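You operate a simulated robot arm through the tools that you are given. There is no shell and no other tool.

You are at the controls of a simulated robot arm. One attempt, no reset.

TASK
Hang the four keys from the desk on the pegs with their numbers.

Only the result counts: the job must be done as asked and must still hold three seconds after the hand-in. Knocking over, shifting, dropping, spilling or breaking anything else fails it.

THE ROBOT
A 7-joint arm with a two-finger parallel gripper, fixed in place. Base frame: the origin is at the foot of the arm, x ahead of it, y to its left, z up. Readings come in mm, rad, newtons and seconds.
With the tool pointing down near the work surface it reaches from about 260 to 720 mm from the base axis. Its first joint turns from -2.897 to 2.897 rad. Payload 1.57 kg.
The tool frame sits at the grasp point between the pads (the TCP): z along the fingers, y along the line on which they close. The tips reach 30 mm beyond it. The gripper opens to 80 mm. The fingers are 17 mm wide and 12 mm thick; the gripper's body (40 by 82 mm) begins 80 mm behind the TCP.
Orientation is that of the tool frame in the base frame, as [roll, pitch, yaw] about the fixed x, y, z axes, in that order (R = Rz(yaw) Ry(pitch) Rx(roll)). With the fingers straight down and closing along the base's y, the tool's x points along the base's -x, its y along +y and its z along -z.

THE INTERFACE
- The arm moves only by the tool send_rows. Its argument "increments" is one flat list of numbers, 6 for each row, row after row: the shift along the tool's x, y, z in m, then the turn, a rotation vector about the tool's x, y, z in rad. In form: [dx, dy, dz, wx, wy, wz, dx, dy, dz, wx, wy, wz, ...]. A call has 1 to 20 rows; each row is the pose to reach, as a shift and turn from the pose commanded when the call began, along the tool's axes at that moment. "jaw" is the gripper command, from -1 (shut) to 1 (fully open), values between in proportion, set as the call begins (left out, the last holds). A row lasts 0.2 s, in which the tool goes at most 50 mm and 0.15 rad; a call with a longer step from one row to the next is refused whole, and so is a gripper value outside its range. Where a pose cannot be reached the arm comes as near as it can. A force on the tool above 40 N (or 10 N above the force at the start of the call, whichever is more), or a blocked arm, ends the call early, and 0.2 s more pass. The fingers move at their own pace (about 72 mm/s each) and stop on an object; they squeeze with about 27 N. The grip force told is the motor's: it shows also when the fingers shut on nothing. Time passes only in rows, and 0.2 s behind the last, so rows that repeat a pose let the fingers close. The reply holds the time, the measured pose of the TCP, the force on the tool along the base axes, the opening and the grip force, in the units named above and with some noise, with the torque about the TCP (base axes, N m) and any sound that the robot's microphone picked up.
- Cameras (640 x 400 px; columns grow to the right, rows downward): "scene" is fixed at [49.9, 649.4, 1621.8]; the picture's right is [-0.69, -0.73, 0.00], its down [-0.44, 0.41, -0.80] and it looks along [0.58, -0.55, -0.60] (base axes); focal length 334 px, centre (320, 200). "wrist" rides on the gripper at [72, -7, -122] in the tool frame; the picture's right is [0.09, 1.00, 0.00], its down [-0.84, 0.08, -0.54] and it looks along [-0.54, 0.05, 0.84] (tool axes); focal length 238 px, centre (320, 200). There is no depth. A picture from a camera that has moved, and an enlarged one, comes with that camera's place and axes in the base frame and with its lens.
- snapshot(camera): a new picture of that camera. It takes no simulated time.
- raise_lower(by): slides the trunk up (or, below 0, down) by that many mm; the arm rides with it, the base frame stays. It gives what a move gives, with no picture.
- close_up(camera, box): a new picture of the part [left, top, right, bottom] of that camera's present view, enlarged. It takes no simulated time.
- finish_job(): hands the job in; it is judged then, once.

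Nothing tells you positions but the pictures and the camera data. Unless the task says otherwise, let go and move clear before handing in.

The tools are called as a command line: name --argument value ..., lists and objects as JSON in quotes. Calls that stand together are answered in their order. send_rows: Moves the arm, as the interface text tells. Its arguments: {"type":"object","properties":{"increments":{"type":"array","items":{"type":"number"}},"jaw":{"type":"number"}},"required":["increments"]} The other tools are called the same way: raise_lower (by) slides the trunk up or down; snapshot (camera) takes a picture; close_up (camera, box) takes an enlarged picture of a part of a camera's view; finish_job () hands the job in.

At the start:

```text
time_s: 0.0
position: [354.0, 210.5, 1271.1]
orientation: [-3.141, 0.001, -3.141]
force: [-0.3, 0.2, -0.5]
ft_torque: [0.01, -0.02, 0.0]
gripper_width: 79.9
grip_force: 0.0
trunk travel left (down, up): [-50.0, 65.0]
```

scene: 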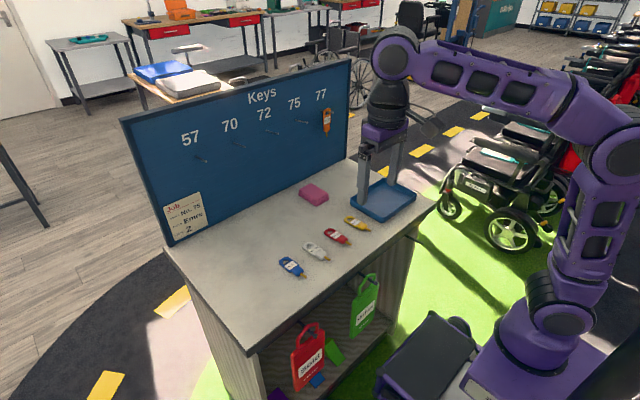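
wrist: 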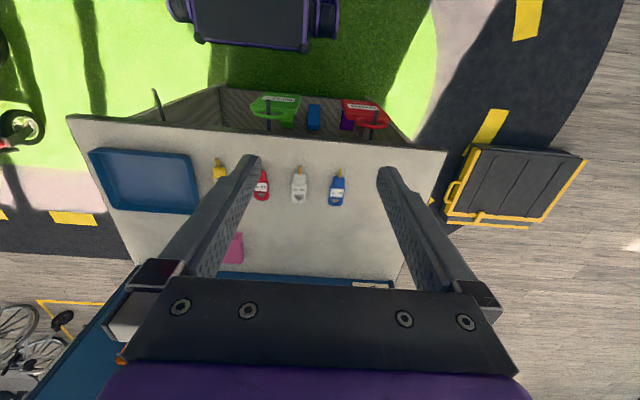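

I see a blue key board with numbered pegs (57, 70, 72, 75, 77), with one key already on 77, and four keys (blue, white, red, yellow) on the desk. I'll look closer to read the tags and note before moving.

close_up --camera "scene" --box '[270, 200, 380, 290]'

close_up --camera "scene" --box '[170, 70, 350, 190]'

close_up --camera "scene" --box '[150, 180, 230, 240]'

close_up --camera "wrist" --box '[190, 140, 370, 260]'

```text
4.44 times, centred on (325, 245) of scene
camera zoom: at [49.9, 649.4, 1621.8], right [-0.69, -0.73, 0.0], down [-0.44, 0.41, -0.8], along [0.58, -0.55, -0.6], focal length 1486 px, centre (298, 0)
```

zoom: 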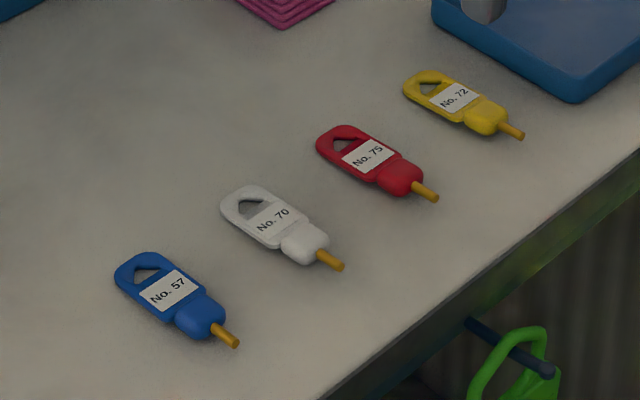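

```text
3.33 times, centred on (260, 130) of scene
camera zoom: at [49.9, 649.4, 1621.8], right [-0.69, -0.73, 0.0], down [-0.44, 0.41, -0.8], along [0.58, -0.55, -0.6], focal length 1115 px, centre (520, 433)
```

zoom: 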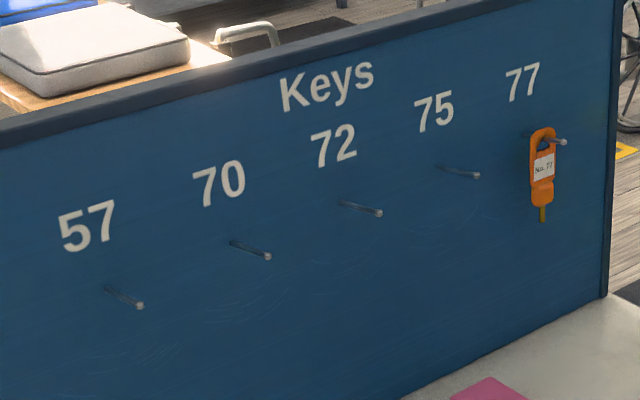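

```text
6.67 times, centred on (190, 210) of scene
camera zoom: at [49.9, 649.4, 1621.8], right [-0.69, -0.73, 0.0], down [-0.44, 0.41, -0.8], along [0.58, -0.55, -0.6], focal length 2230 px, centre (1187, 133)
```

zoom: 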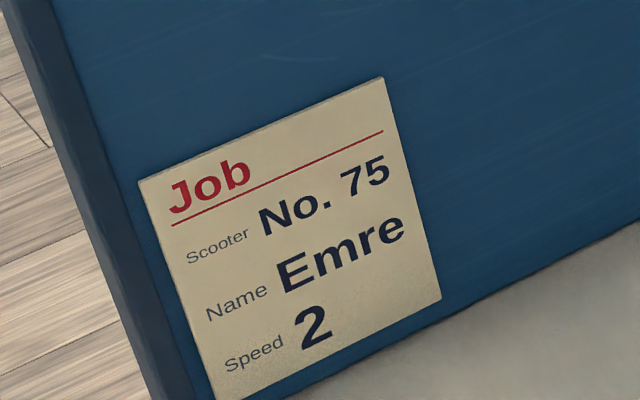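

```text
3.33 times, centred on (280, 200) of wrist
camera zoom: at [281.4, 202.8, 1391.1], right [-0.09, 1.0, 0.0], down [0.84, 0.08, 0.54], along [0.54, 0.05, -0.84], focal length 794 px, centre (453, 200)
```

zoom: 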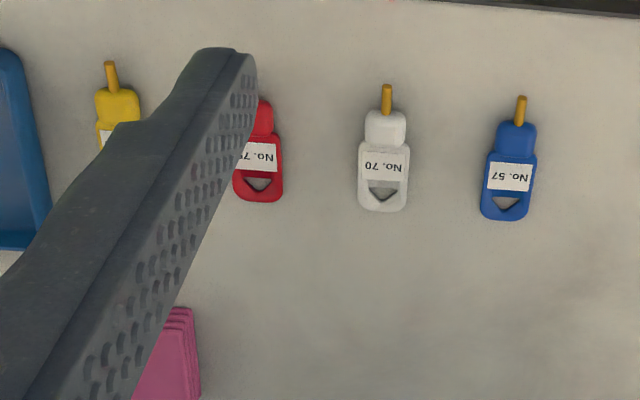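

The keys are blue = 57, white = 70, red = 75 and yellow = 72. They lie in a row at about x≈571, y≈267/180/88/-4 on a desk at about z≈905. The pegs are at about y≈338/218/99/-21, z≈1165, on a board at x≈880. I'll move above the blue key first for a closer wrist view.

send_rows --increments '[-0.0217, 0.0057, 0.0221, 0, 0, 0, -0.0434, 0.0114, 0.0442, 0, 0, 0, -0.0651, 0.0171, 0.0663, 0, 0, 0, -0.0868, 0.0228, 0.0884, 0, 0, 0, -0.1085, 0.0285, 0.1105, 0, 0, 0, -0.1302, 0.0342, 0.1326, 0, 0, 0, -0.1519, 0.0399, 0.1547, 0, 0, 0, -0.1736, 0.0456, 0.1768, 0, 0, 0, -0.1953, 0.0513, 0.1989, 0, 0, 0, -0.217, 0.057, 0.221, 0, 0, 0, -0.217, 0.057, 0.221, 0, 0, 0]' --jaw 1

```text
time_s: 2.4
position: [572.0, 266.9, 1048.9]
orientation: [-3.141, -0.001, -3.141]
force: [-0.6, -0.2, 0.7]
ft_torque: [-0.01, 0.0, -0.01]
gripper_width: 79.8
grip_force: 0.1
trunk travel left (down, up): [-50.0, 65.0]
```

The arm now sits above the blue key at about z=1049. I'll take pictures to refine the key and desk positions.

snapshot --camera "wrist"

snapshot --camera "scene"

close_up --camera "wrist" --box '[220, 100, 420, 225]'

```text
taken
camera wrist: at [499.5, 260.3, 1169.3], right [-0.09, 1.0, 0.0], down [0.84, 0.08, 0.54], along [0.54, 0.05, -0.84], focal length 238 px, centre (320, 200)
```

wrist: 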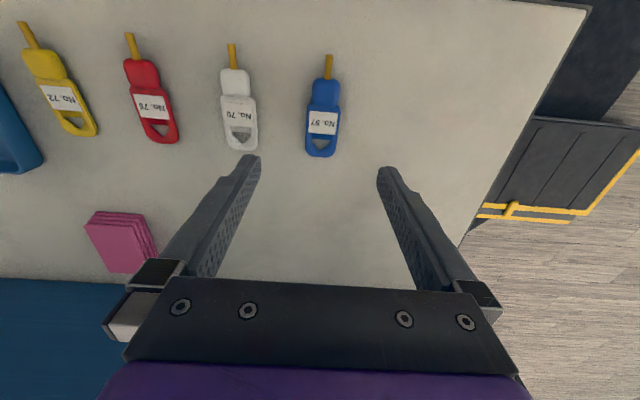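

```text
taken
```

scene: 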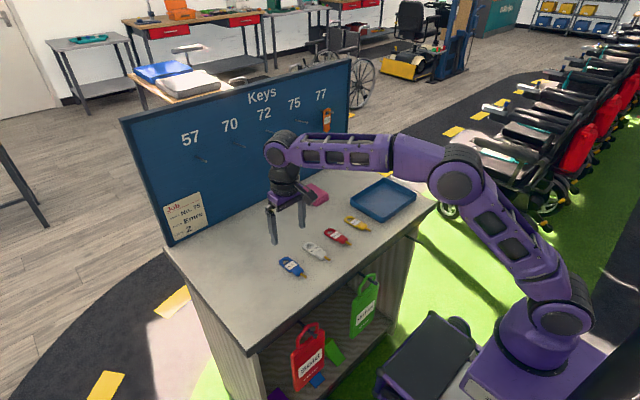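

```text
3.20 times, centred on (320, 162) of wrist
camera zoom: at [499.5, 260.3, 1169.3], right [-0.09, 1.0, 0.0], down [0.84, 0.08, 0.54], along [0.54, 0.05, -0.84], focal length 763 px, centre (320, 320)
```

zoom: 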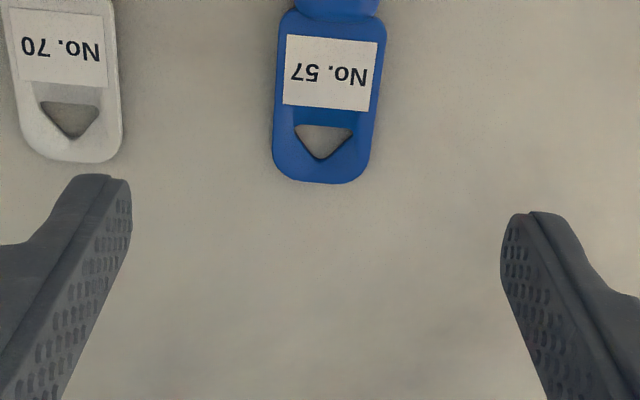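

The blue key's hole is centred near x≈593, y≈270.5, with its label at x≈570. The hole is only about 19 by 14 mm, so I need precise peg positions. Before gripping anything, I'll pitch the tool forward and survey the pegs with the wrist camera.

send_rows --increments '[-0.0025, -0.0097, -0.001, 0, -0.1428, 0, -0.005, -0.0195, -0.002, 0, -0.2856, 0, -0.0076, -0.0292, -0.003, 0, -0.4284, 0, -0.0102, -0.0389, -0.004, 0, -0.5712, 0, -0.0127, -0.0486, -0.005, 0, -0.714, 0, -0.0153, -0.0584, -0.006, 0, -0.8568, 0, -0.0178, -0.0681, -0.007, 0, -0.9996, 0, -0.0204, -0.0778, -0.008, 0, -1.1424, 0, -0.0229, -0.0875, -0.009, 0, -1.2852, 0, -0.0255, -0.0973, -0.01, 0, -1.428, 0, -0.028, -0.107, -0.011, 0, -1.5708, 0, -0.028, -0.107, -0.011, 0, -1.5708, 0]'

```text
time_s: 5.0
position: [598.1, 161.1, 1059.2]
orientation: [-0.799, 1.57, -0.8]
force: [0.9, -0.6, 0.1]
ft_torque: [0.03, -0.01, -0.02]
gripper_width: 79.8
grip_force: 0.0
trunk travel left (down, up): [-50.0, 65.0]
```

The tool now points forward (tool x is down). I'll take wrist pictures of the pegs.

snapshot --camera "wrist"

close_up --camera "wrist" --box '[160, 100, 480, 300]'

```text
taken
camera wrist: at [476.2, 153.3, 986.4], right [0.0, 1.0, -0.09], down [-0.54, 0.08, 0.84], along [0.84, 0.05, 0.54], focal length 238 px, centre (320, 200)
```

wrist: 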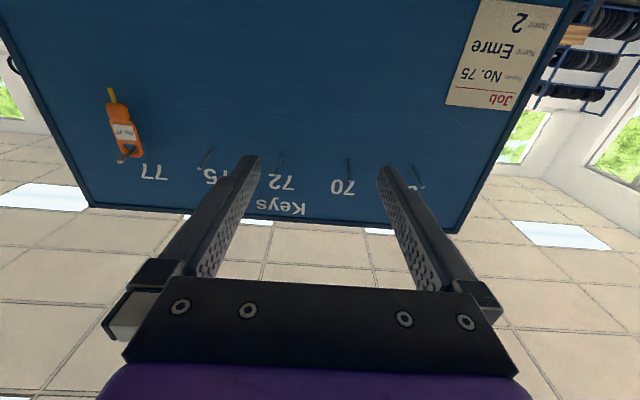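

```text
2.00 times, centred on (320, 200) of wrist
camera zoom: at [476.2, 153.3, 986.4], right [0.0, 1.0, -0.09], down [-0.54, 0.08, 0.84], along [0.84, 0.05, 0.54], focal length 477 px, centre (320, 200)
```

zoom: 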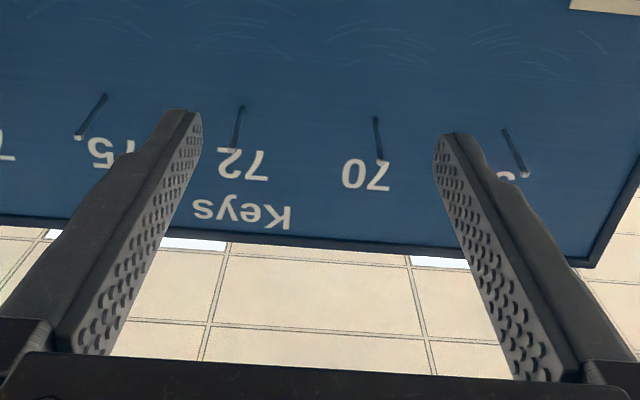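

The pegs are visible from below. The wrist-only estimate is less precise than I need, so I'll bring the open gripper closer to peg 70, staying short of the peg tips, and measure again.

send_rows --increments '[-0.0101, 0.0071, 0.0215, 0, 0, 0, -0.0203, 0.0143, 0.043, 0, 0, 0, -0.0304, 0.0214, 0.0645, 0, 0, 0, -0.0405, 0.0285, 0.086, 0, 0, 0, -0.0506, 0.0356, 0.1075, 0, 0, 0, -0.0608, 0.0428, 0.129, 0, 0, 0, -0.0709, 0.0499, 0.1505, 0, 0, 0, -0.081, 0.057, 0.172, 0, 0, 0, -0.081, 0.057, 0.172, 0, 0, 0]'

close_up --camera "wrist" --box '[160, 100, 480, 300]'

snapshot --camera "wrist"

snapshot --camera "scene"

```text
time_s: 7.0
position: [772.9, 215.8, 1142.0]
orientation: [1.723, 1.571, 1.725]
force: [0.5, 0.2, 0.5]
ft_torque: [0.01, 0.02, 0.04]
gripper_width: 80.2
grip_force: 0.1
trunk travel left (down, up): [-50.0, 65.0]
```

```text
2.00 times, centred on (320, 200) of wrist
camera zoom: at [649.5, 209.3, 1069.0], right [0.0, 1.0, -0.09], down [-0.54, 0.08, 0.84], along [0.84, 0.05, 0.54], focal length 477 px, centre (320, 200)
```

zoom: 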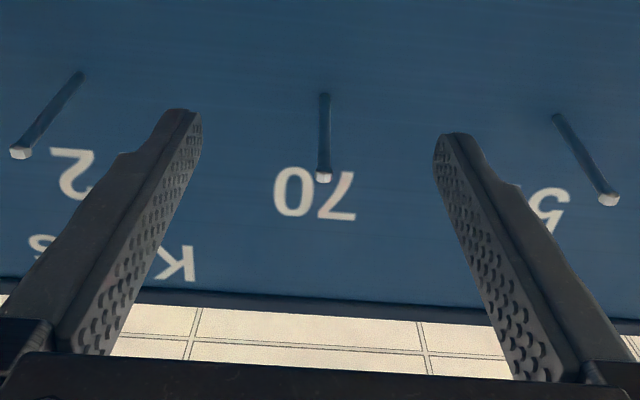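

```text
taken
camera wrist: at [649.5, 209.3, 1069.0], right [0.0, 1.0, -0.09], down [-0.54, 0.08, 0.84], along [0.84, 0.05, 0.54], focal length 238 px, centre (320, 200)
```

wrist: 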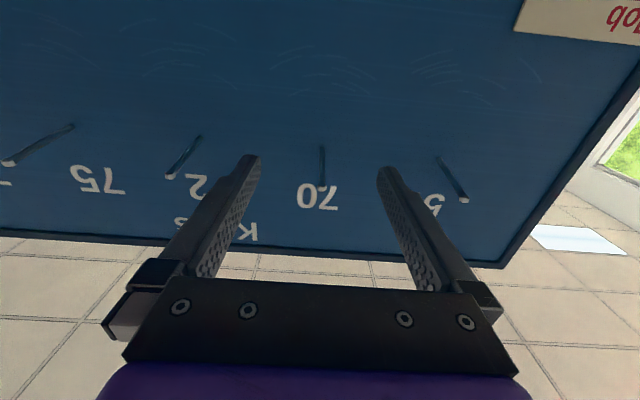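

```text
taken
```

scene: 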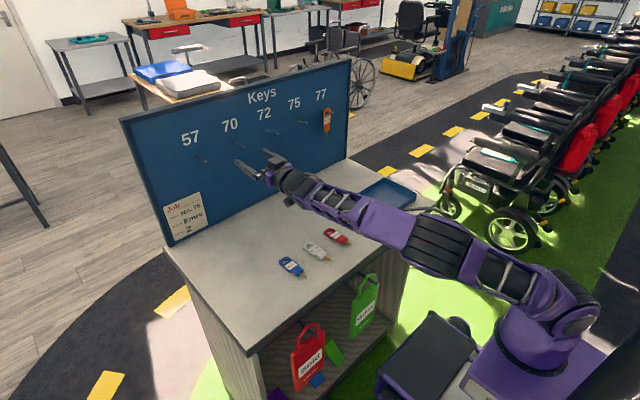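

I can now see peg 70 clearly, tip cap near the picture centre. I'll take tighter close-ups to measure the tips of pegs 70, 72 and 57.

close_up --camera "wrist" --box '[280, 140, 360, 190]'

close_up --camera "wrist" --box '[140, 125, 220, 175]'

close_up --camera "wrist" --box '[400, 155, 480, 205]'

close_up --camera "scene" --box '[190, 100, 270, 180]'

```text
8.00 times, centred on (320, 165) of wrist
camera zoom: at [649.5, 209.3, 1069.0], right [0.0, 1.0, -0.09], down [-0.54, 0.08, 0.84], along [0.84, 0.05, 0.54], focal length 1907 px, centre (320, 480)
```

zoom: 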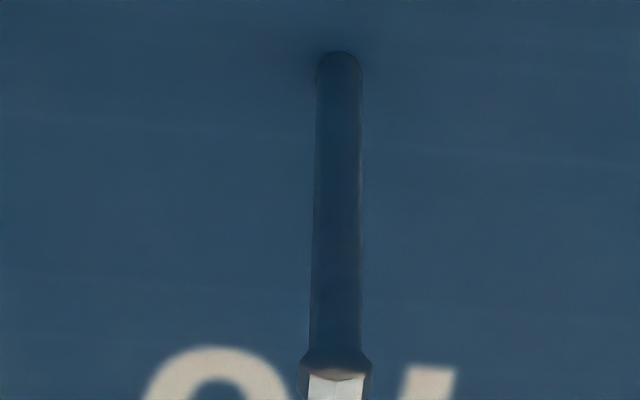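

```text
8.00 times, centred on (180, 150) of wrist
camera zoom: at [649.5, 209.3, 1069.0], right [0.0, 1.0, -0.09], down [-0.54, 0.08, 0.84], along [0.84, 0.05, 0.54], focal length 1907 px, centre (1440, 600)
```

zoom: 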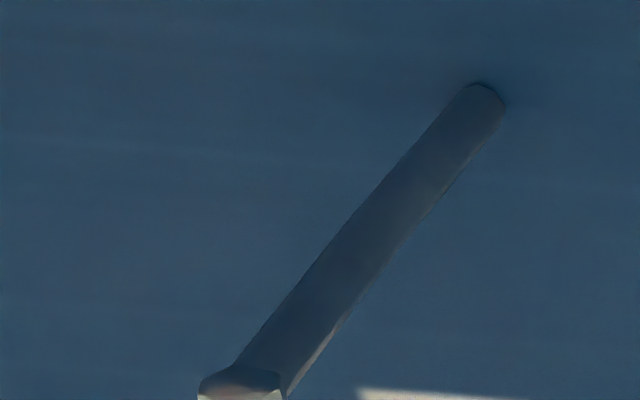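

```text
8.00 times, centred on (440, 180) of wrist
camera zoom: at [649.5, 209.3, 1069.0], right [0.0, 1.0, -0.09], down [-0.54, 0.08, 0.84], along [0.84, 0.05, 0.54], focal length 1907 px, centre (-640, 360)
```

zoom: 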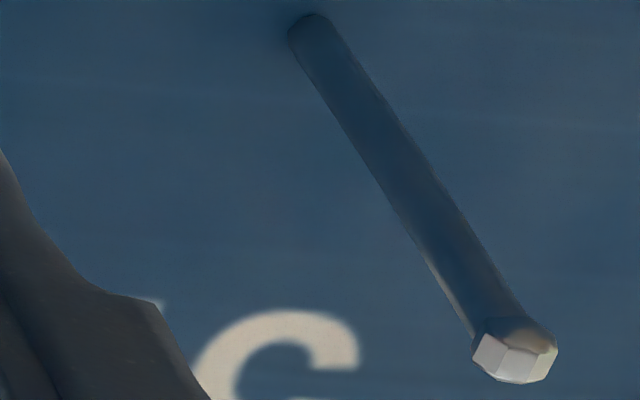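

```text
5.00 times, centred on (230, 140) of scene
camera zoom: at [49.9, 649.4, 1621.8], right [-0.69, -0.73, 0.0], down [-0.44, 0.41, -0.8], along [0.58, -0.55, -0.6], focal length 1672 px, centre (770, 500)
```

zoom: 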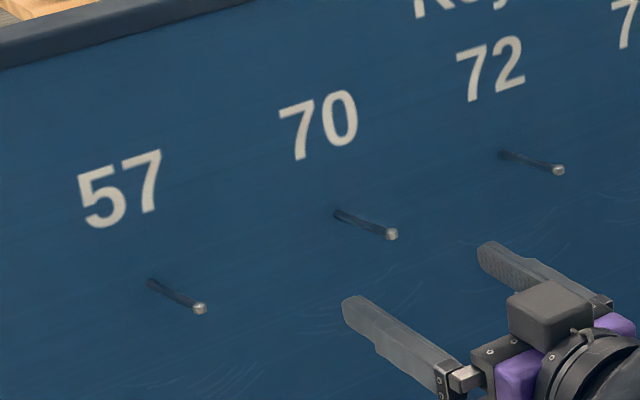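

The pegs have 5.7 mm shafts with caps of about 7.5 mm. I'll advance 25 mm with the fingers wide open either side of the peg, so the tip sits at the depth where a held key's hole would be, and record its pixel position.

send_rows --increments '[0, 0, 0.008, 0, 0, 0, 0, 0, 0.016, 0, 0, 0, 0, 0, 0.025, 0, 0, 0, 0, 0, 0.025, 0, 0, 0, 0, 0, 0.025, 0, 0, 0]'

snapshot --camera "wrist"

close_up --camera "wrist" --box '[280, 160, 360, 210]'

close_up --camera "scene" --box '[190, 120, 310, 210]'

```text
time_s: 8.2
position: [795.5, 216.2, 1141.3]
orientation: [0.988, 1.569, 0.986]
force: [-1.2, 0.2, 0.1]
ft_torque: [-0.04, -0.01, -0.01]
gripper_width: 80.2
grip_force: 0.1
trunk travel left (down, up): [-50.0, 65.0]
```

```text
taken
camera wrist: at [673.0, 209.7, 1068.1], right [0.0, 1.0, -0.09], down [-0.54, 0.08, 0.84], along [0.84, 0.05, 0.54], focal length 238 px, centre (320, 200)
```

wrist: 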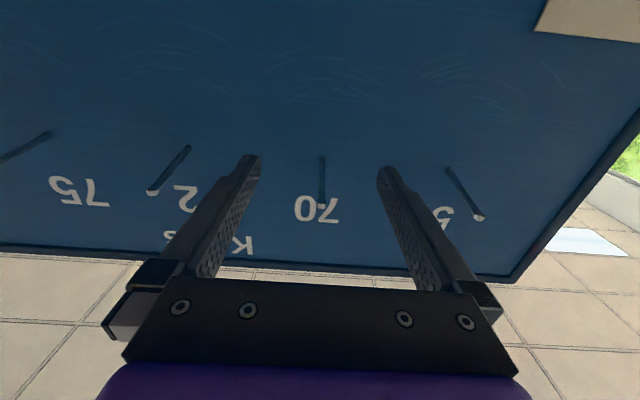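

```text
8.00 times, centred on (320, 185) of wrist
camera zoom: at [673.0, 209.7, 1068.1], right [0.0, 1.0, -0.09], down [-0.54, 0.08, 0.84], along [0.84, 0.05, 0.54], focal length 1907 px, centre (320, 320)
```

zoom: 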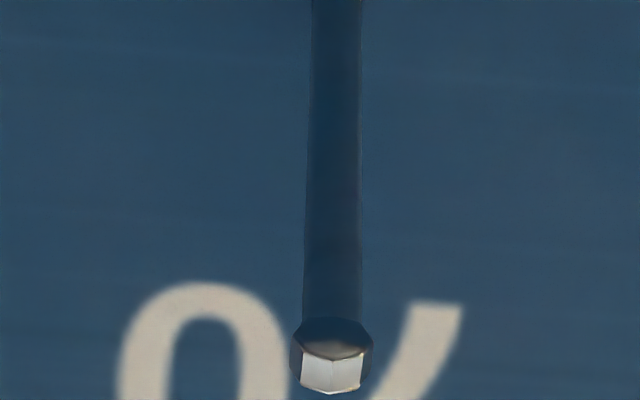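

```text
4.44 times, centred on (250, 165) of scene
camera zoom: at [49.9, 649.4, 1621.8], right [-0.69, -0.73, 0.0], down [-0.44, 0.41, -0.8], along [0.58, -0.55, -0.6], focal length 1486 px, centre (631, 356)
```

zoom: 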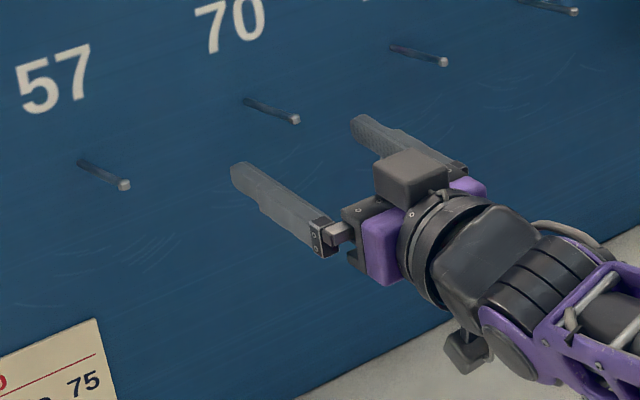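

Peg 70's cap is at about (819, 220, 1165.5). Pegs 57, 72 and 75 then fall at y≈340, 100 and -20, and each peg drops about 11 mm toward its root. Next I'll back away and return above the blue key with the tool pointing down.

send_rows --increments '[0, 0, -0.03, 0, 0, 0, 0, 0, -0.06, 0, 0, 0, 0.011, 0.0044, -0.0738, 0, 0.1309, 0, 0.022, 0.0088, -0.0875, 0, 0.2618, 0, 0.033, 0.0131, -0.1013, 0, 0.3927, 0, 0.044, 0.0175, -0.115, 0, 0.5236, 0, 0.055, 0.0219, -0.1288, 0, 0.6545, 0, 0.066, 0.0263, -0.1425, 0, 0.7854, 0, 0.077, 0.0306, -0.1563, 0, 0.9163, 0, 0.088, 0.035, -0.17, 0, 1.0472, 0, 0.099, 0.0394, -0.1838, 0, 1.1781, 0, 0.11, 0.0438, -0.1975, 0, 1.309, 0, 0.121, 0.0481, -0.2113, 0, 1.4399, 0, 0.132, 0.0525, -0.225, 0, 1.5708, 0, 0.132, 0.0525, -0.225, 0, 1.5708, 0, 0.132, 0.0525, -0.225, 0, 1.5708, 0]'

snapshot --camera "wrist"

close_up --camera "wrist" --box '[260, 60, 388, 140]'

```text
time_s: 11.6
position: [571.2, 269.4, 1010.8]
orientation: [-3.141, -0.002, -3.141]
force: [-0.3, 0.5, 0.5]
ft_torque: [-0.01, -0.01, 0.02]
gripper_width: 80.1
grip_force: 0.0
trunk travel left (down, up): [-50.0, 65.0]
```

```text
taken
camera wrist: at [498.3, 262.8, 1130.6], right [-0.09, 1.0, 0.0], down [0.84, 0.08, 0.54], along [0.54, 0.05, -0.84], focal length 238 px, centre (320, 200)
```

wrist: 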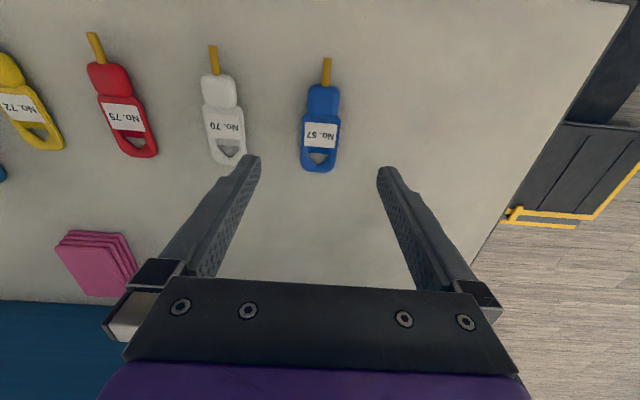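

```text
5.00 times, centred on (324, 100) of wrist
camera zoom: at [498.3, 262.8, 1130.6], right [-0.09, 1.0, 0.0], down [0.84, 0.08, 0.54], along [0.54, 0.05, -0.84], focal length 1192 px, centre (300, 700)
```

zoom: 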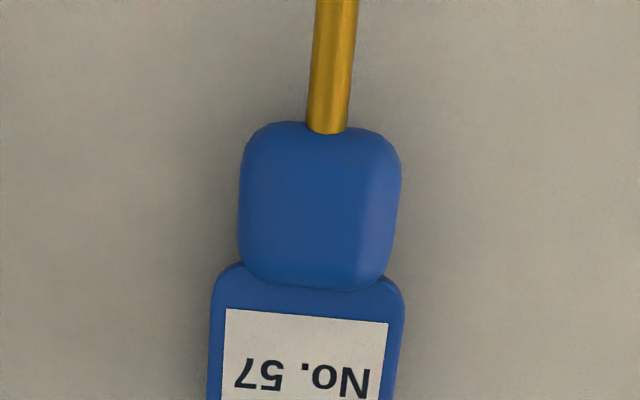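

The tool points down over the blue key again. I'll take another close-up of the tag and hole from here.

close_up --camera "wrist" --box '[272, 110, 368, 180]'

```text
5.71 times, centred on (320, 145) of wrist
camera zoom: at [498.3, 262.8, 1130.6], right [-0.09, 1.0, 0.0], down [0.84, 0.08, 0.54], along [0.54, 0.05, -0.84], focal length 1362 px, centre (320, 514)
```

zoom: 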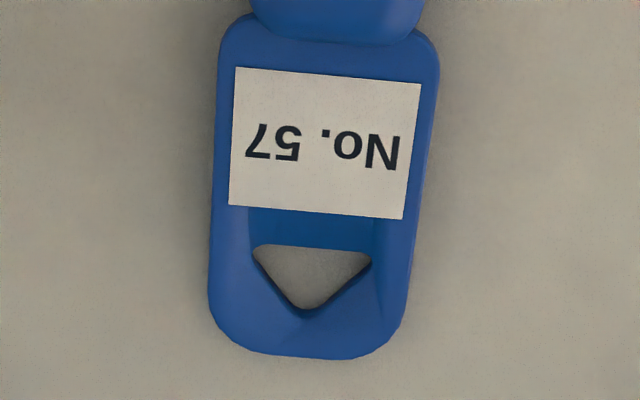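

The blue tag is about 36 mm wide and centred at y≈270, and its hole is about 20.7 by 13 mm around x≈593. I'll now descend straight down around the tag, stopping with the fingertips about 10 mm above the desk to check.

send_rows --increments '[0.001, 0.0005, 0.02, 0, 0, 0, 0.001, 0.0005, 0.04, 0, 0, 0, 0.001, 0.0005, 0.055, 0, 0, 0, 0.001, 0.0005, 0.065, 0, 0, 0, 0.001, 0.0005, 0.065, 0, 0, 0]'

snapshot --camera "wrist"

close_up --camera "wrist" --box '[240, 130, 400, 230]'

close_up --camera "scene" --box '[240, 220, 340, 290]'

```text
time_s: 12.8
position: [570.3, 268.9, 944.6]
orientation: [-3.141, 0.0, 3.14]
force: [0.4, 1.1, -0.8]
ft_torque: [0.0, -0.02, 0.01]
gripper_width: 80.0
grip_force: 0.0
trunk travel left (down, up): [-50.0, 65.0]
```

```text
taken
camera wrist: at [496.5, 262.0, 1064.6], right [-0.09, 1.0, 0.0], down [0.84, 0.08, 0.54], along [0.54, 0.05, -0.84], focal length 238 px, centre (320, 200)
```

wrist: 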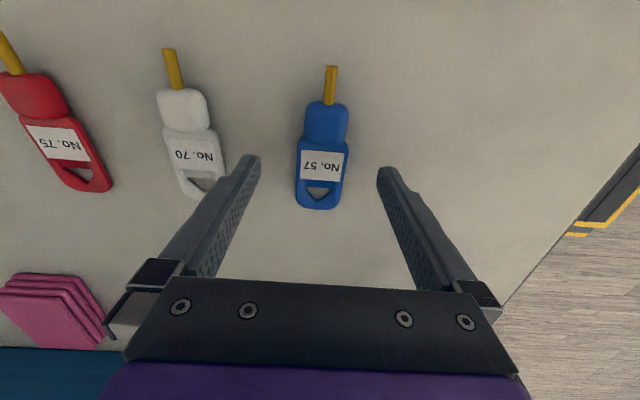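

```text
4.00 times, centred on (320, 180) of wrist
camera zoom: at [496.5, 262.0, 1064.6], right [-0.09, 1.0, 0.0], down [0.84, 0.08, 0.54], along [0.54, 0.05, -0.84], focal length 953 px, centre (320, 280)
```

zoom: 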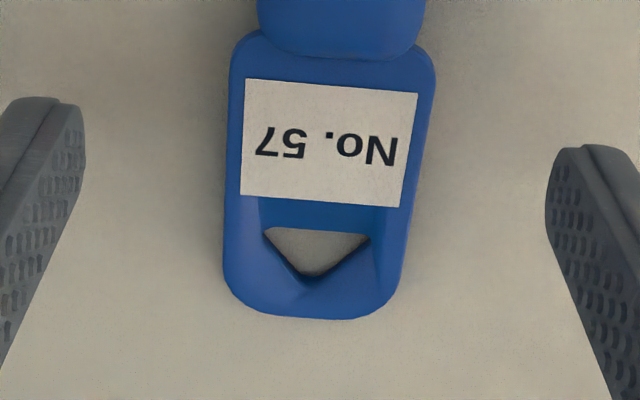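

```text
5.71 times, centred on (290, 255) of scene
camera zoom: at [49.9, 649.4, 1621.8], right [-0.69, -0.73, 0.0], down [-0.44, 0.41, -0.8], along [0.58, -0.55, -0.6], focal length 1911 px, centre (491, -114)
```

zoom: 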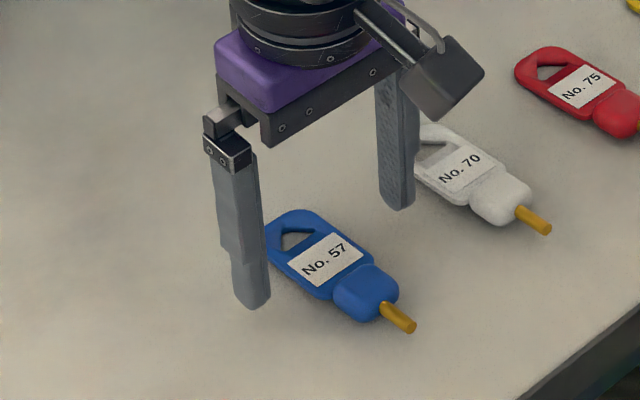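

The fingers straddle the blue tag, which sits about 1.3 mm toward +y of the finger centre. I'll shift by that much and continue down in small steps, watching for desk contact.

send_rows --increments '[0, 0.0013, 0.005, 0, 0, 0, 0, 0.0013, 0.01, 0, 0, 0, 0, 0.0013, 0.014, 0, 0, 0, 0, 0.0013, 0.014, 0, 0, 0]'

close_up --camera "wrist" --box '[220, 130, 420, 255]'

close_up --camera "scene" --box '[250, 230, 330, 290]'

```text
time_s: 13.8
position: [570.2, 270.2, 931.0]
orientation: [-3.141, 0.0, 3.141]
force: [0.4, 0.6, 0.0]
ft_torque: [0.04, 0.0, -0.02]
gripper_width: 80.0
grip_force: 0.0
trunk travel left (down, up): [-50.0, 65.0]
```

```text
3.20 times, centred on (320, 192) of wrist
camera zoom: at [497.4, 263.1, 1051.6], right [-0.09, 1.0, 0.0], down [0.84, 0.08, 0.54], along [0.54, 0.05, -0.84], focal length 763 px, centre (320, 224)
```

zoom: 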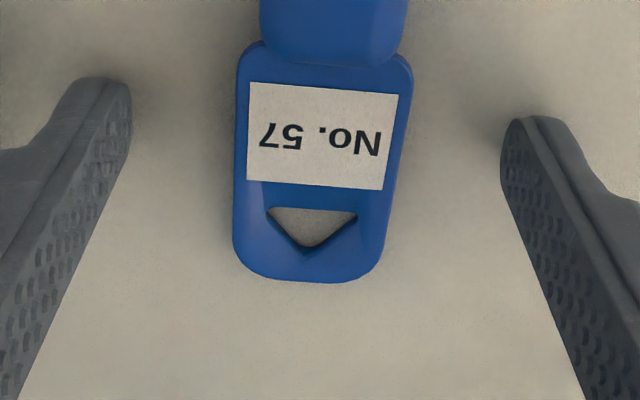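

```text
6.67 times, centred on (290, 260) of scene
camera zoom: at [49.9, 649.4, 1621.8], right [-0.69, -0.73, 0.0], down [-0.44, 0.41, -0.8], along [0.58, -0.55, -0.6], focal length 2230 px, centre (520, -200)
```

zoom: 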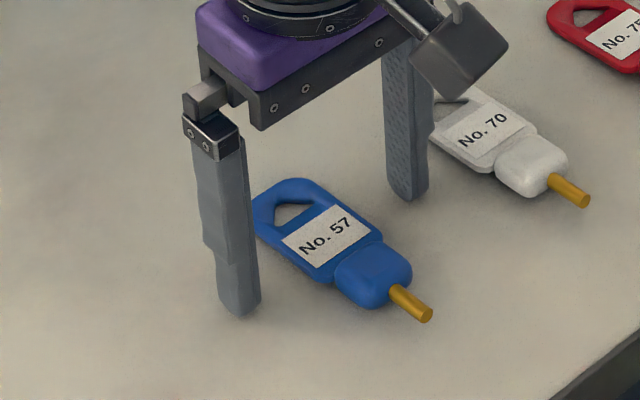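

Tips are near z≈901 and still clear of the desk with no contact force. I'll go down in 1 mm steps and watch the force.

send_rows --increments '[0, 0, 0.001, 0, 0, 0, 0, 0, 0.002, 0, 0, 0, 0, 0, 0.002, 0, 0, 0]'

```text
time_s: 14.6
position: [572.1, 270.4, 930.0]
orientation: [3.14, 0.002, -3.14]
force: [2.2, -0.1, 5.7]
ft_torque: [-0.22, -0.02, 0.03]
gripper_width: 80.0
grip_force: 0.0
trunk travel left (down, up): [-50.0, 65.0]
```

The fingertips touched the desk at TCP z≈930, so the desk surface is at z≈900. I'll raise about 1.5 mm, then close the jaw in stages.

send_rows --increments '[0, 0, -0.0016, 0, 0, 0, 0, 0, -0.0016, 0, 0, 0, 0, 0, -0.0016, 0, 0, 0, 0, 0, -0.0016, 0, 0, 0]' --jaw 0.1

close_up --camera "wrist" --box '[220, 130, 420, 255]'

```text
time_s: 15.6
position: [571.1, 270.7, 930.1]
orientation: [3.14, 0.001, -3.141]
force: [0.4, 0.2, 0.4]
ft_torque: [0.0, 0.0, 0.02]
gripper_width: 44.1
grip_force: 0.0
trunk travel left (down, up): [-50.0, 65.0]
```

```text
3.20 times, centred on (320, 192) of wrist
camera zoom: at [497.4, 263.3, 1050.7], right [-0.09, 1.0, 0.0], down [0.84, 0.08, 0.54], along [0.54, 0.05, -0.84], focal length 763 px, centre (320, 224)
```

zoom: 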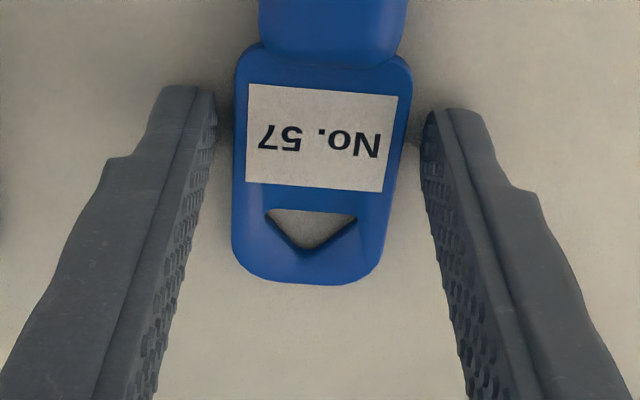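

The fingers are well centred around the tag at 44 mm. I'll close fully and let the grip settle.

send_rows --increments '[0, 0, 0, 0, 0, 0, 0, 0, 0, 0, 0, 0, 0, 0, 0, 0, 0, 0, 0, 0, 0, 0, 0, 0]' --jaw -1

close_up --camera "wrist" --box '[220, 130, 420, 255]'

```text
time_s: 16.6
position: [570.0, 270.4, 929.8]
orientation: [-3.141, 0.001, -3.141]
force: [-0.4, -0.8, 0.2]
ft_torque: [0.01, 0.0, 0.0]
gripper_width: 34.9
grip_force: 27.3
trunk travel left (down, up): [-50.0, 65.0]
```

```text
3.20 times, centred on (320, 192) of wrist
camera zoom: at [497.4, 263.3, 1050.8], right [-0.09, 1.0, 0.0], down [0.84, 0.08, 0.54], along [0.54, 0.05, -0.84], focal length 763 px, centre (320, 224)
```

zoom: 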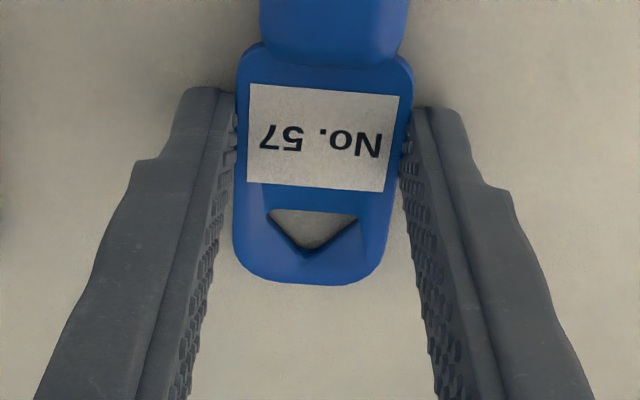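

The blue key is gripped at 34.9 mm with 27 N. I'll lift it straight up gently and check that it holds.

send_rows --increments '[0, 0, -0.005, 0, 0, 0, 0, 0, -0.015, 0, 0, 0, 0, 0, -0.03, 0, 0, 0, 0, 0, -0.05, 0, 0, 0, 0, 0, -0.07, 0, 0, 0, 0, 0, -0.09, 0, 0, 0, 0, 0, -0.11, 0, 0, 0, 0, 0, -0.12, 0, 0, 0, 0, 0, -0.12, 0, 0, 0]'

close_up --camera "wrist" --box '[220, 110, 420, 235]'

close_up --camera "scene" --box '[220, 170, 340, 260]'

```text
time_s: 18.6
position: [568.4, 271.5, 1053.0]
orientation: [3.141, 0.0, 3.142]
force: [-0.1, -1.1, 0.8]
ft_torque: [-0.03, -0.01, 0.01]
gripper_width: 34.9
grip_force: 26.8
trunk travel left (down, up): [-50.0, 65.0]
```

```text
3.20 times, centred on (320, 172) of wrist
camera zoom: at [496.9, 263.8, 1172.3], right [-0.09, 1.0, 0.0], down [0.84, 0.08, 0.54], along [0.54, 0.05, -0.84], focal length 763 px, centre (320, 288)
```

zoom: 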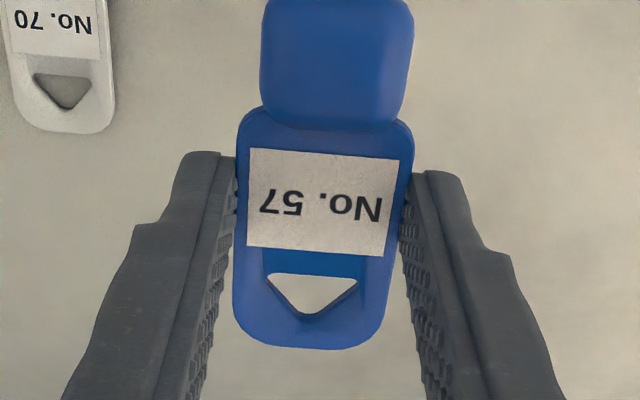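

```text
4.44 times, centred on (280, 215) of scene
camera zoom: at [49.9, 649.4, 1621.8], right [-0.69, -0.73, 0.0], down [-0.44, 0.41, -0.8], along [0.58, -0.55, -0.6], focal length 1486 px, centre (498, 133)
```

zoom: 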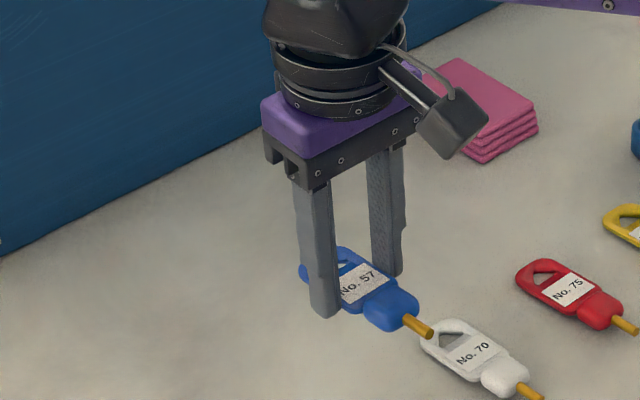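

The key is held firmly and level. I'll take a tight close-up of the hole to fix its offset in the tool frame.

close_up --camera "wrist" --box '[280, 175, 360, 225]'

```text
8.00 times, centred on (320, 200) of wrist
camera zoom: at [496.9, 263.8, 1172.3], right [-0.09, 1.0, 0.0], down [0.84, 0.08, 0.54], along [0.54, 0.05, -0.84], focal length 1907 px, centre (320, 200)
```

zoom: 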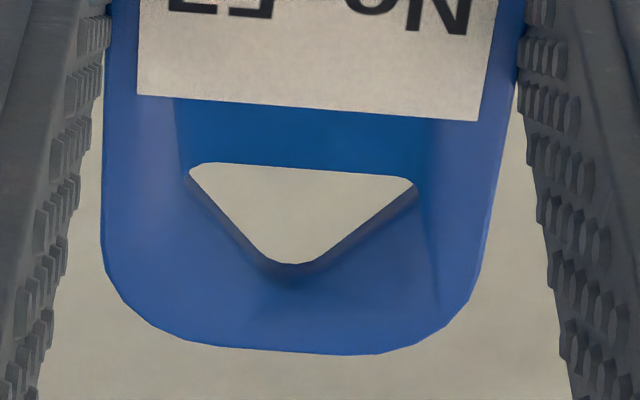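

The hole's visible opening is about 21 mm wide. I'll zoom further at the apex to judge the tag's thickness.

close_up --camera "wrist" --box '[298, 190, 338, 215]'

close_up --camera "scene" --box '[275, 220, 325, 250]'

```text
16.00 times, centred on (318, 202) of wrist
camera zoom: at [496.9, 263.8, 1172.3], right [-0.09, 1.0, 0.0], down [0.84, 0.08, 0.54], along [0.54, 0.05, -0.84], focal length 3814 px, centre (352, 160)
```

zoom: 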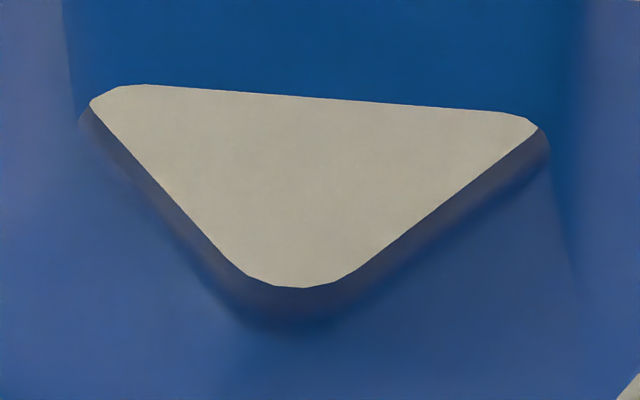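

```text
12.80 times, centred on (300, 235) of scene
camera zoom: at [49.9, 649.4, 1621.8], right [-0.69, -0.73, 0.0], down [-0.44, 0.41, -0.8], along [0.58, -0.55, -0.6], focal length 4281 px, centre (576, -248)
```

zoom: 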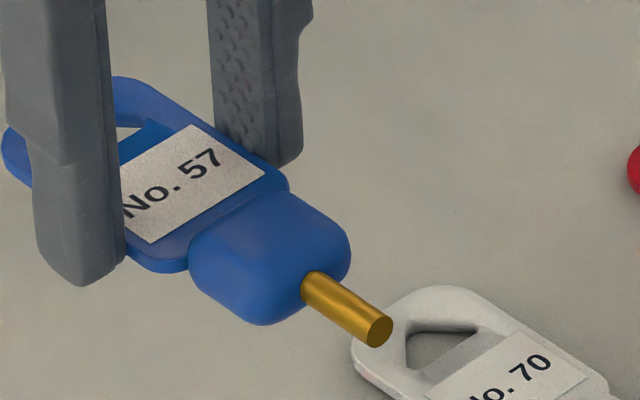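

The tag is about 3 mm thick. The hole's inscribed centre sits about 26 mm toward the ring end from the tool axis and about 28.5 mm ahead of the TCP, with about 2 mm of slack around the cap. I'll pitch forward and move to a standoff in front of peg 57.

send_rows --increments '[-0.0115, 0.0053, -0.0068, 0, -0.1208, 0, -0.0231, 0.0106, -0.0136, 0, -0.2417, 0, -0.0346, 0.016, -0.0204, 0, -0.3625, 0, -0.0462, 0.0213, -0.0272, 0, -0.4833, 0, -0.0577, 0.0266, -0.034, 0, -0.6042, 0, -0.0692, 0.0319, -0.0408, 0, -0.725, 0, -0.0808, 0.0373, -0.0476, 0, -0.8458, 0, -0.0923, 0.0426, -0.0544, 0, -0.9666, 0, -0.1038, 0.0479, -0.0612, 0, -1.0875, 0, -0.1154, 0.0532, -0.068, 0, -1.2083, 0, -0.1269, 0.0586, -0.0748, 0, -1.3291, 0, -0.1385, 0.0639, -0.0816, 0, -1.45, 0, -0.15, 0.0692, -0.0904, 0, -1.5708, 0, -0.15, 0.0692, -0.0904, 0, -1.5708, 0, -0.15, 0.0692, -0.0904, 0, -1.5708, 0]'

snapshot --camera "wrist"

close_up --camera "wrist" --box '[260, 160, 388, 240]'

close_up --camera "scene" --box '[160, 120, 300, 220]'

```text
time_s: 21.8
position: [719.2, 341.6, 1140.2]
orientation: [-0.045, 1.57, -0.045]
force: [-1.2, 0.1, 0.8]
ft_torque: [0.01, 0.03, 0.02]
gripper_width: 34.6
grip_force: 26.8
trunk travel left (down, up): [-50.0, 65.0]
```

```text
taken
camera wrist: at [597.1, 333.5, 1067.1], right [0.0, 1.0, -0.09], down [-0.54, 0.08, 0.84], along [0.84, 0.05, 0.54], focal length 238 px, centre (320, 200)
```

wrist: 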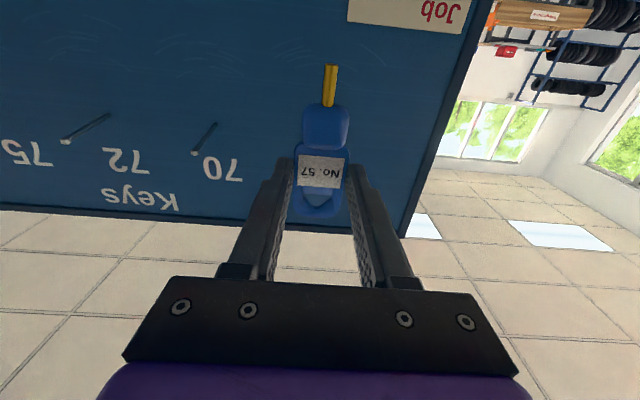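

```text
5.00 times, centred on (324, 200) of wrist
camera zoom: at [597.1, 333.5, 1067.1], right [0.0, 1.0, -0.09], down [-0.54, 0.08, 0.84], along [0.84, 0.05, 0.54], focal length 1192 px, centre (300, 200)
```

zoom: 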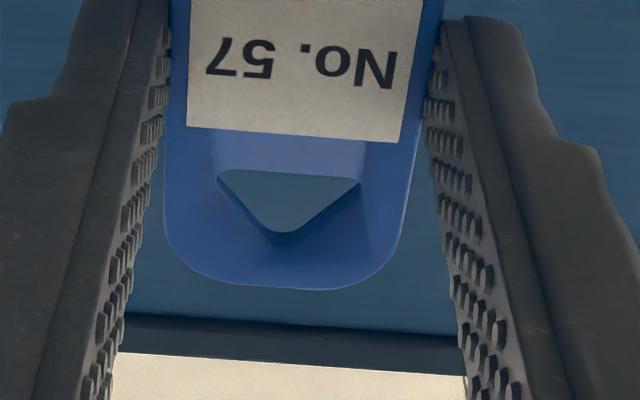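

```text
4.00 times, centred on (230, 170) of scene
camera zoom: at [49.9, 649.4, 1621.8], right [-0.69, -0.73, 0.0], down [-0.44, 0.41, -0.8], along [0.58, -0.55, -0.6], focal length 1338 px, centre (680, 320)
```

zoom: 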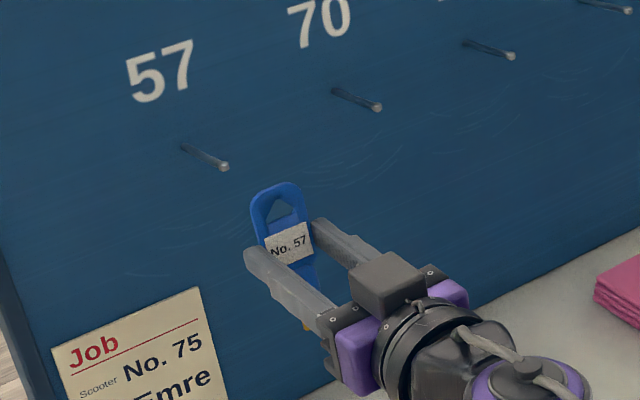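

The key hangs vertically in the grip, ring up, centred on peg 57's line (TCP y≈340.3, z≈1139.1). I'll move forward to just short of the peg cap and check the alignment through the hole.

send_rows --increments '[0, 0, 0.015, 0, 0, 0, 0, 0, 0.03, 0, 0, 0, 0, 0, 0.045, 0, 0, 0, 0, 0, 0.055, 0, 0, 0, 0, 0, 0.058, 0, 0, 0, 0, 0, 0.058, 0, 0, 0, 0, 0, 0.058, 0, 0, 0]'

close_up --camera "wrist" --box '[280, 175, 360, 225]'

close_up --camera "scene" --box '[170, 130, 250, 190]'

```text
time_s: 23.4
position: [779.2, 340.7, 1139.8]
orientation: [-2.134, 1.569, -2.135]
force: [-0.2, -0.6, 0.1]
ft_torque: [-0.01, 0.01, 0.03]
gripper_width: 34.3
grip_force: 26.8
trunk travel left (down, up): [-50.0, 65.0]
```

```text
8.00 times, centred on (320, 200) of wrist
camera zoom: at [656.2, 332.9, 1066.4], right [0.0, 1.0, -0.09], down [-0.54, 0.08, 0.84], along [0.84, 0.05, 0.54], focal length 1907 px, centre (320, 200)
```

zoom: 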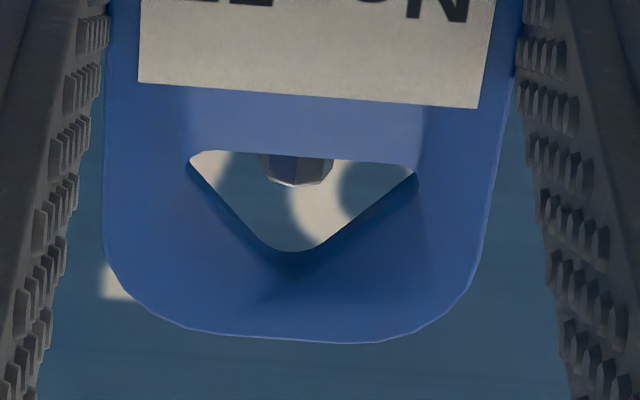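

```text
6.67 times, centred on (210, 160) of scene
camera zoom: at [49.9, 649.4, 1621.8], right [-0.69, -0.73, 0.0], down [-0.44, 0.41, -0.8], along [0.58, -0.55, -0.6], focal length 2230 px, centre (1053, 467)
```

zoom: 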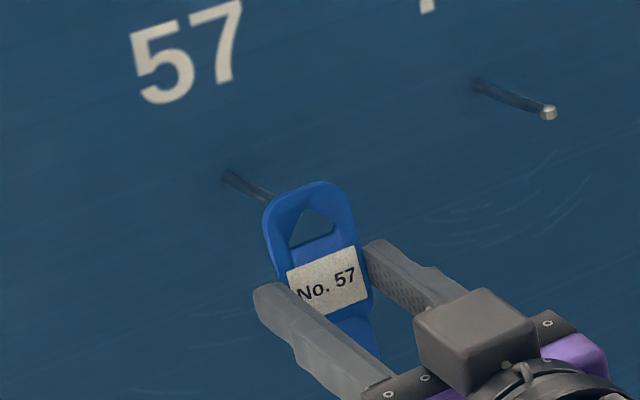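

The peg cap is visible through the hole, centred laterally, and appears about 1 to 2 mm above the hole's best spot. I'll raise the key 1.2 mm and advance 12 mm so the cap enters the hole.

send_rows --increments '[-0.0012, 0, 0, 0, 0, 0, -0.0012, 0, 0.004, 0, 0, 0, -0.0012, 0, 0.008, 0, 0, 0, -0.0012, 0, 0.012, 0, 0, 0, -0.0012, 0, 0.012, 0, 0, 0]'

close_up --camera "wrist" --box '[280, 175, 360, 225]'

close_up --camera "scene" --box '[170, 130, 250, 190]'

```text
time_s: 24.6
position: [790.3, 339.8, 1142.7]
orientation: [-0.955, 1.57, -0.957]
force: [0.0, 0.2, 0.1]
ft_torque: [-0.02, 0.0, 0.03]
gripper_width: 34.5
grip_force: 26.8
trunk travel left (down, up): [-50.0, 65.0]
```

```text
8.00 times, centred on (320, 200) of wrist
camera zoom: at [667.1, 333.3, 1068.1], right [0.0, 1.0, -0.09], down [-0.54, 0.08, 0.84], along [0.84, 0.05, 0.54], focal length 1907 px, centre (320, 200)
```

zoom: 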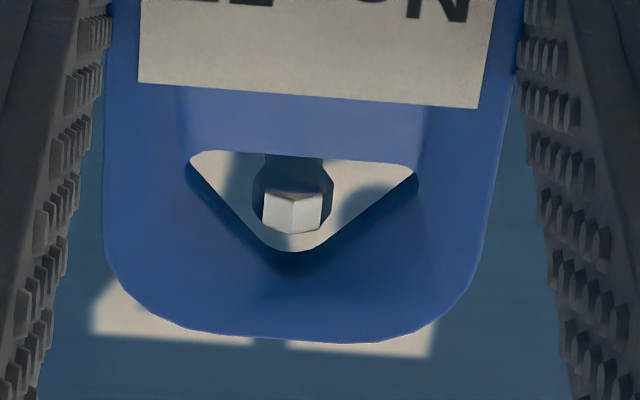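

```text
6.67 times, centred on (210, 160) of scene
camera zoom: at [49.9, 649.4, 1621.8], right [-0.69, -0.73, 0.0], down [-0.44, 0.41, -0.8], along [0.58, -0.55, -0.6], focal length 2230 px, centre (1053, 467)
```

zoom: 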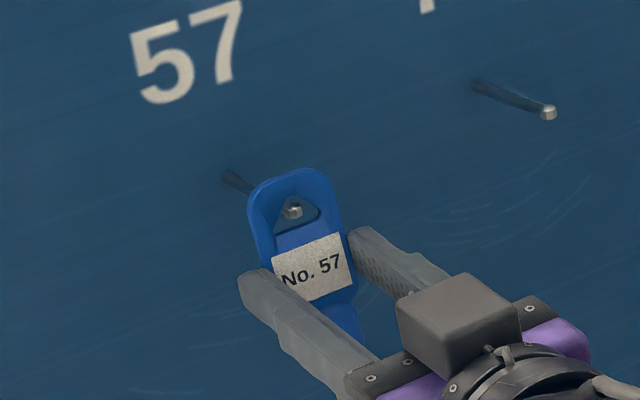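

The cap is inside the hole with no contact force, sitting about 1 mm toward -y of the hole centre. I'll nudge the key -0.8 mm in y and slide along the rising peg (forward and slightly down), then check.

send_rows --increments '[0, -0.0008, 0.002, 0, 0, 0, 0.001, -0.0008, 0.006, 0, 0, 0, 0.0016, -0.0008, 0.01, 0, 0, 0, 0.0022, -0.0008, 0.014, 0, 0, 0, 0.0022, -0.0008, 0.014, 0, 0, 0]'

close_up --camera "wrist" --box '[280, 175, 360, 225]'

close_up --camera "scene" --box '[170, 130, 250, 190]'

```text
time_s: 25.8
position: [803.6, 339.1, 1139.4]
orientation: [0.764, 1.57, 0.763]
force: [0.7, 0.7, -0.4]
ft_torque: [0.0, -0.02, -0.05]
gripper_width: 34.7
grip_force: 26.7
trunk travel left (down, up): [-50.0, 65.0]
```

```text
8.00 times, centred on (320, 200) of wrist
camera zoom: at [681.0, 332.0, 1066.1], right [0.0, 1.0, -0.09], down [-0.54, 0.08, 0.84], along [0.84, 0.05, 0.54], focal length 1907 px, centre (320, 200)
```

zoom: 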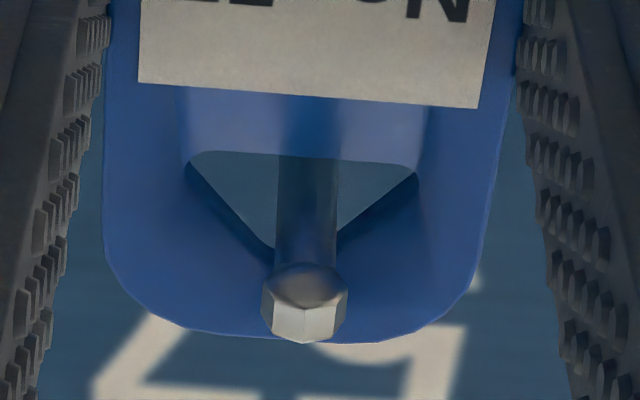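

```text
6.67 times, centred on (210, 160) of scene
camera zoom: at [49.9, 649.4, 1621.8], right [-0.69, -0.73, 0.0], down [-0.44, 0.41, -0.8], along [0.58, -0.55, -0.6], focal length 2230 px, centre (1053, 467)
```

zoom: 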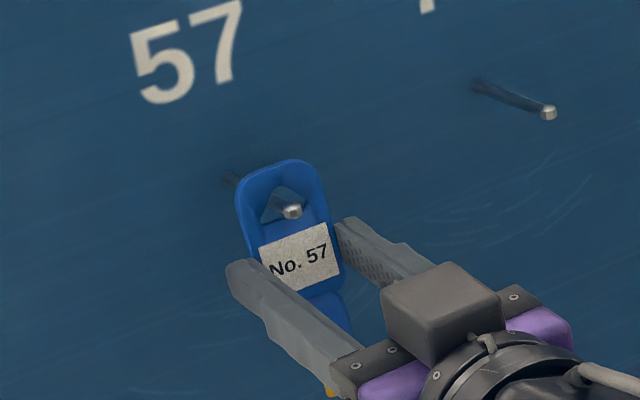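

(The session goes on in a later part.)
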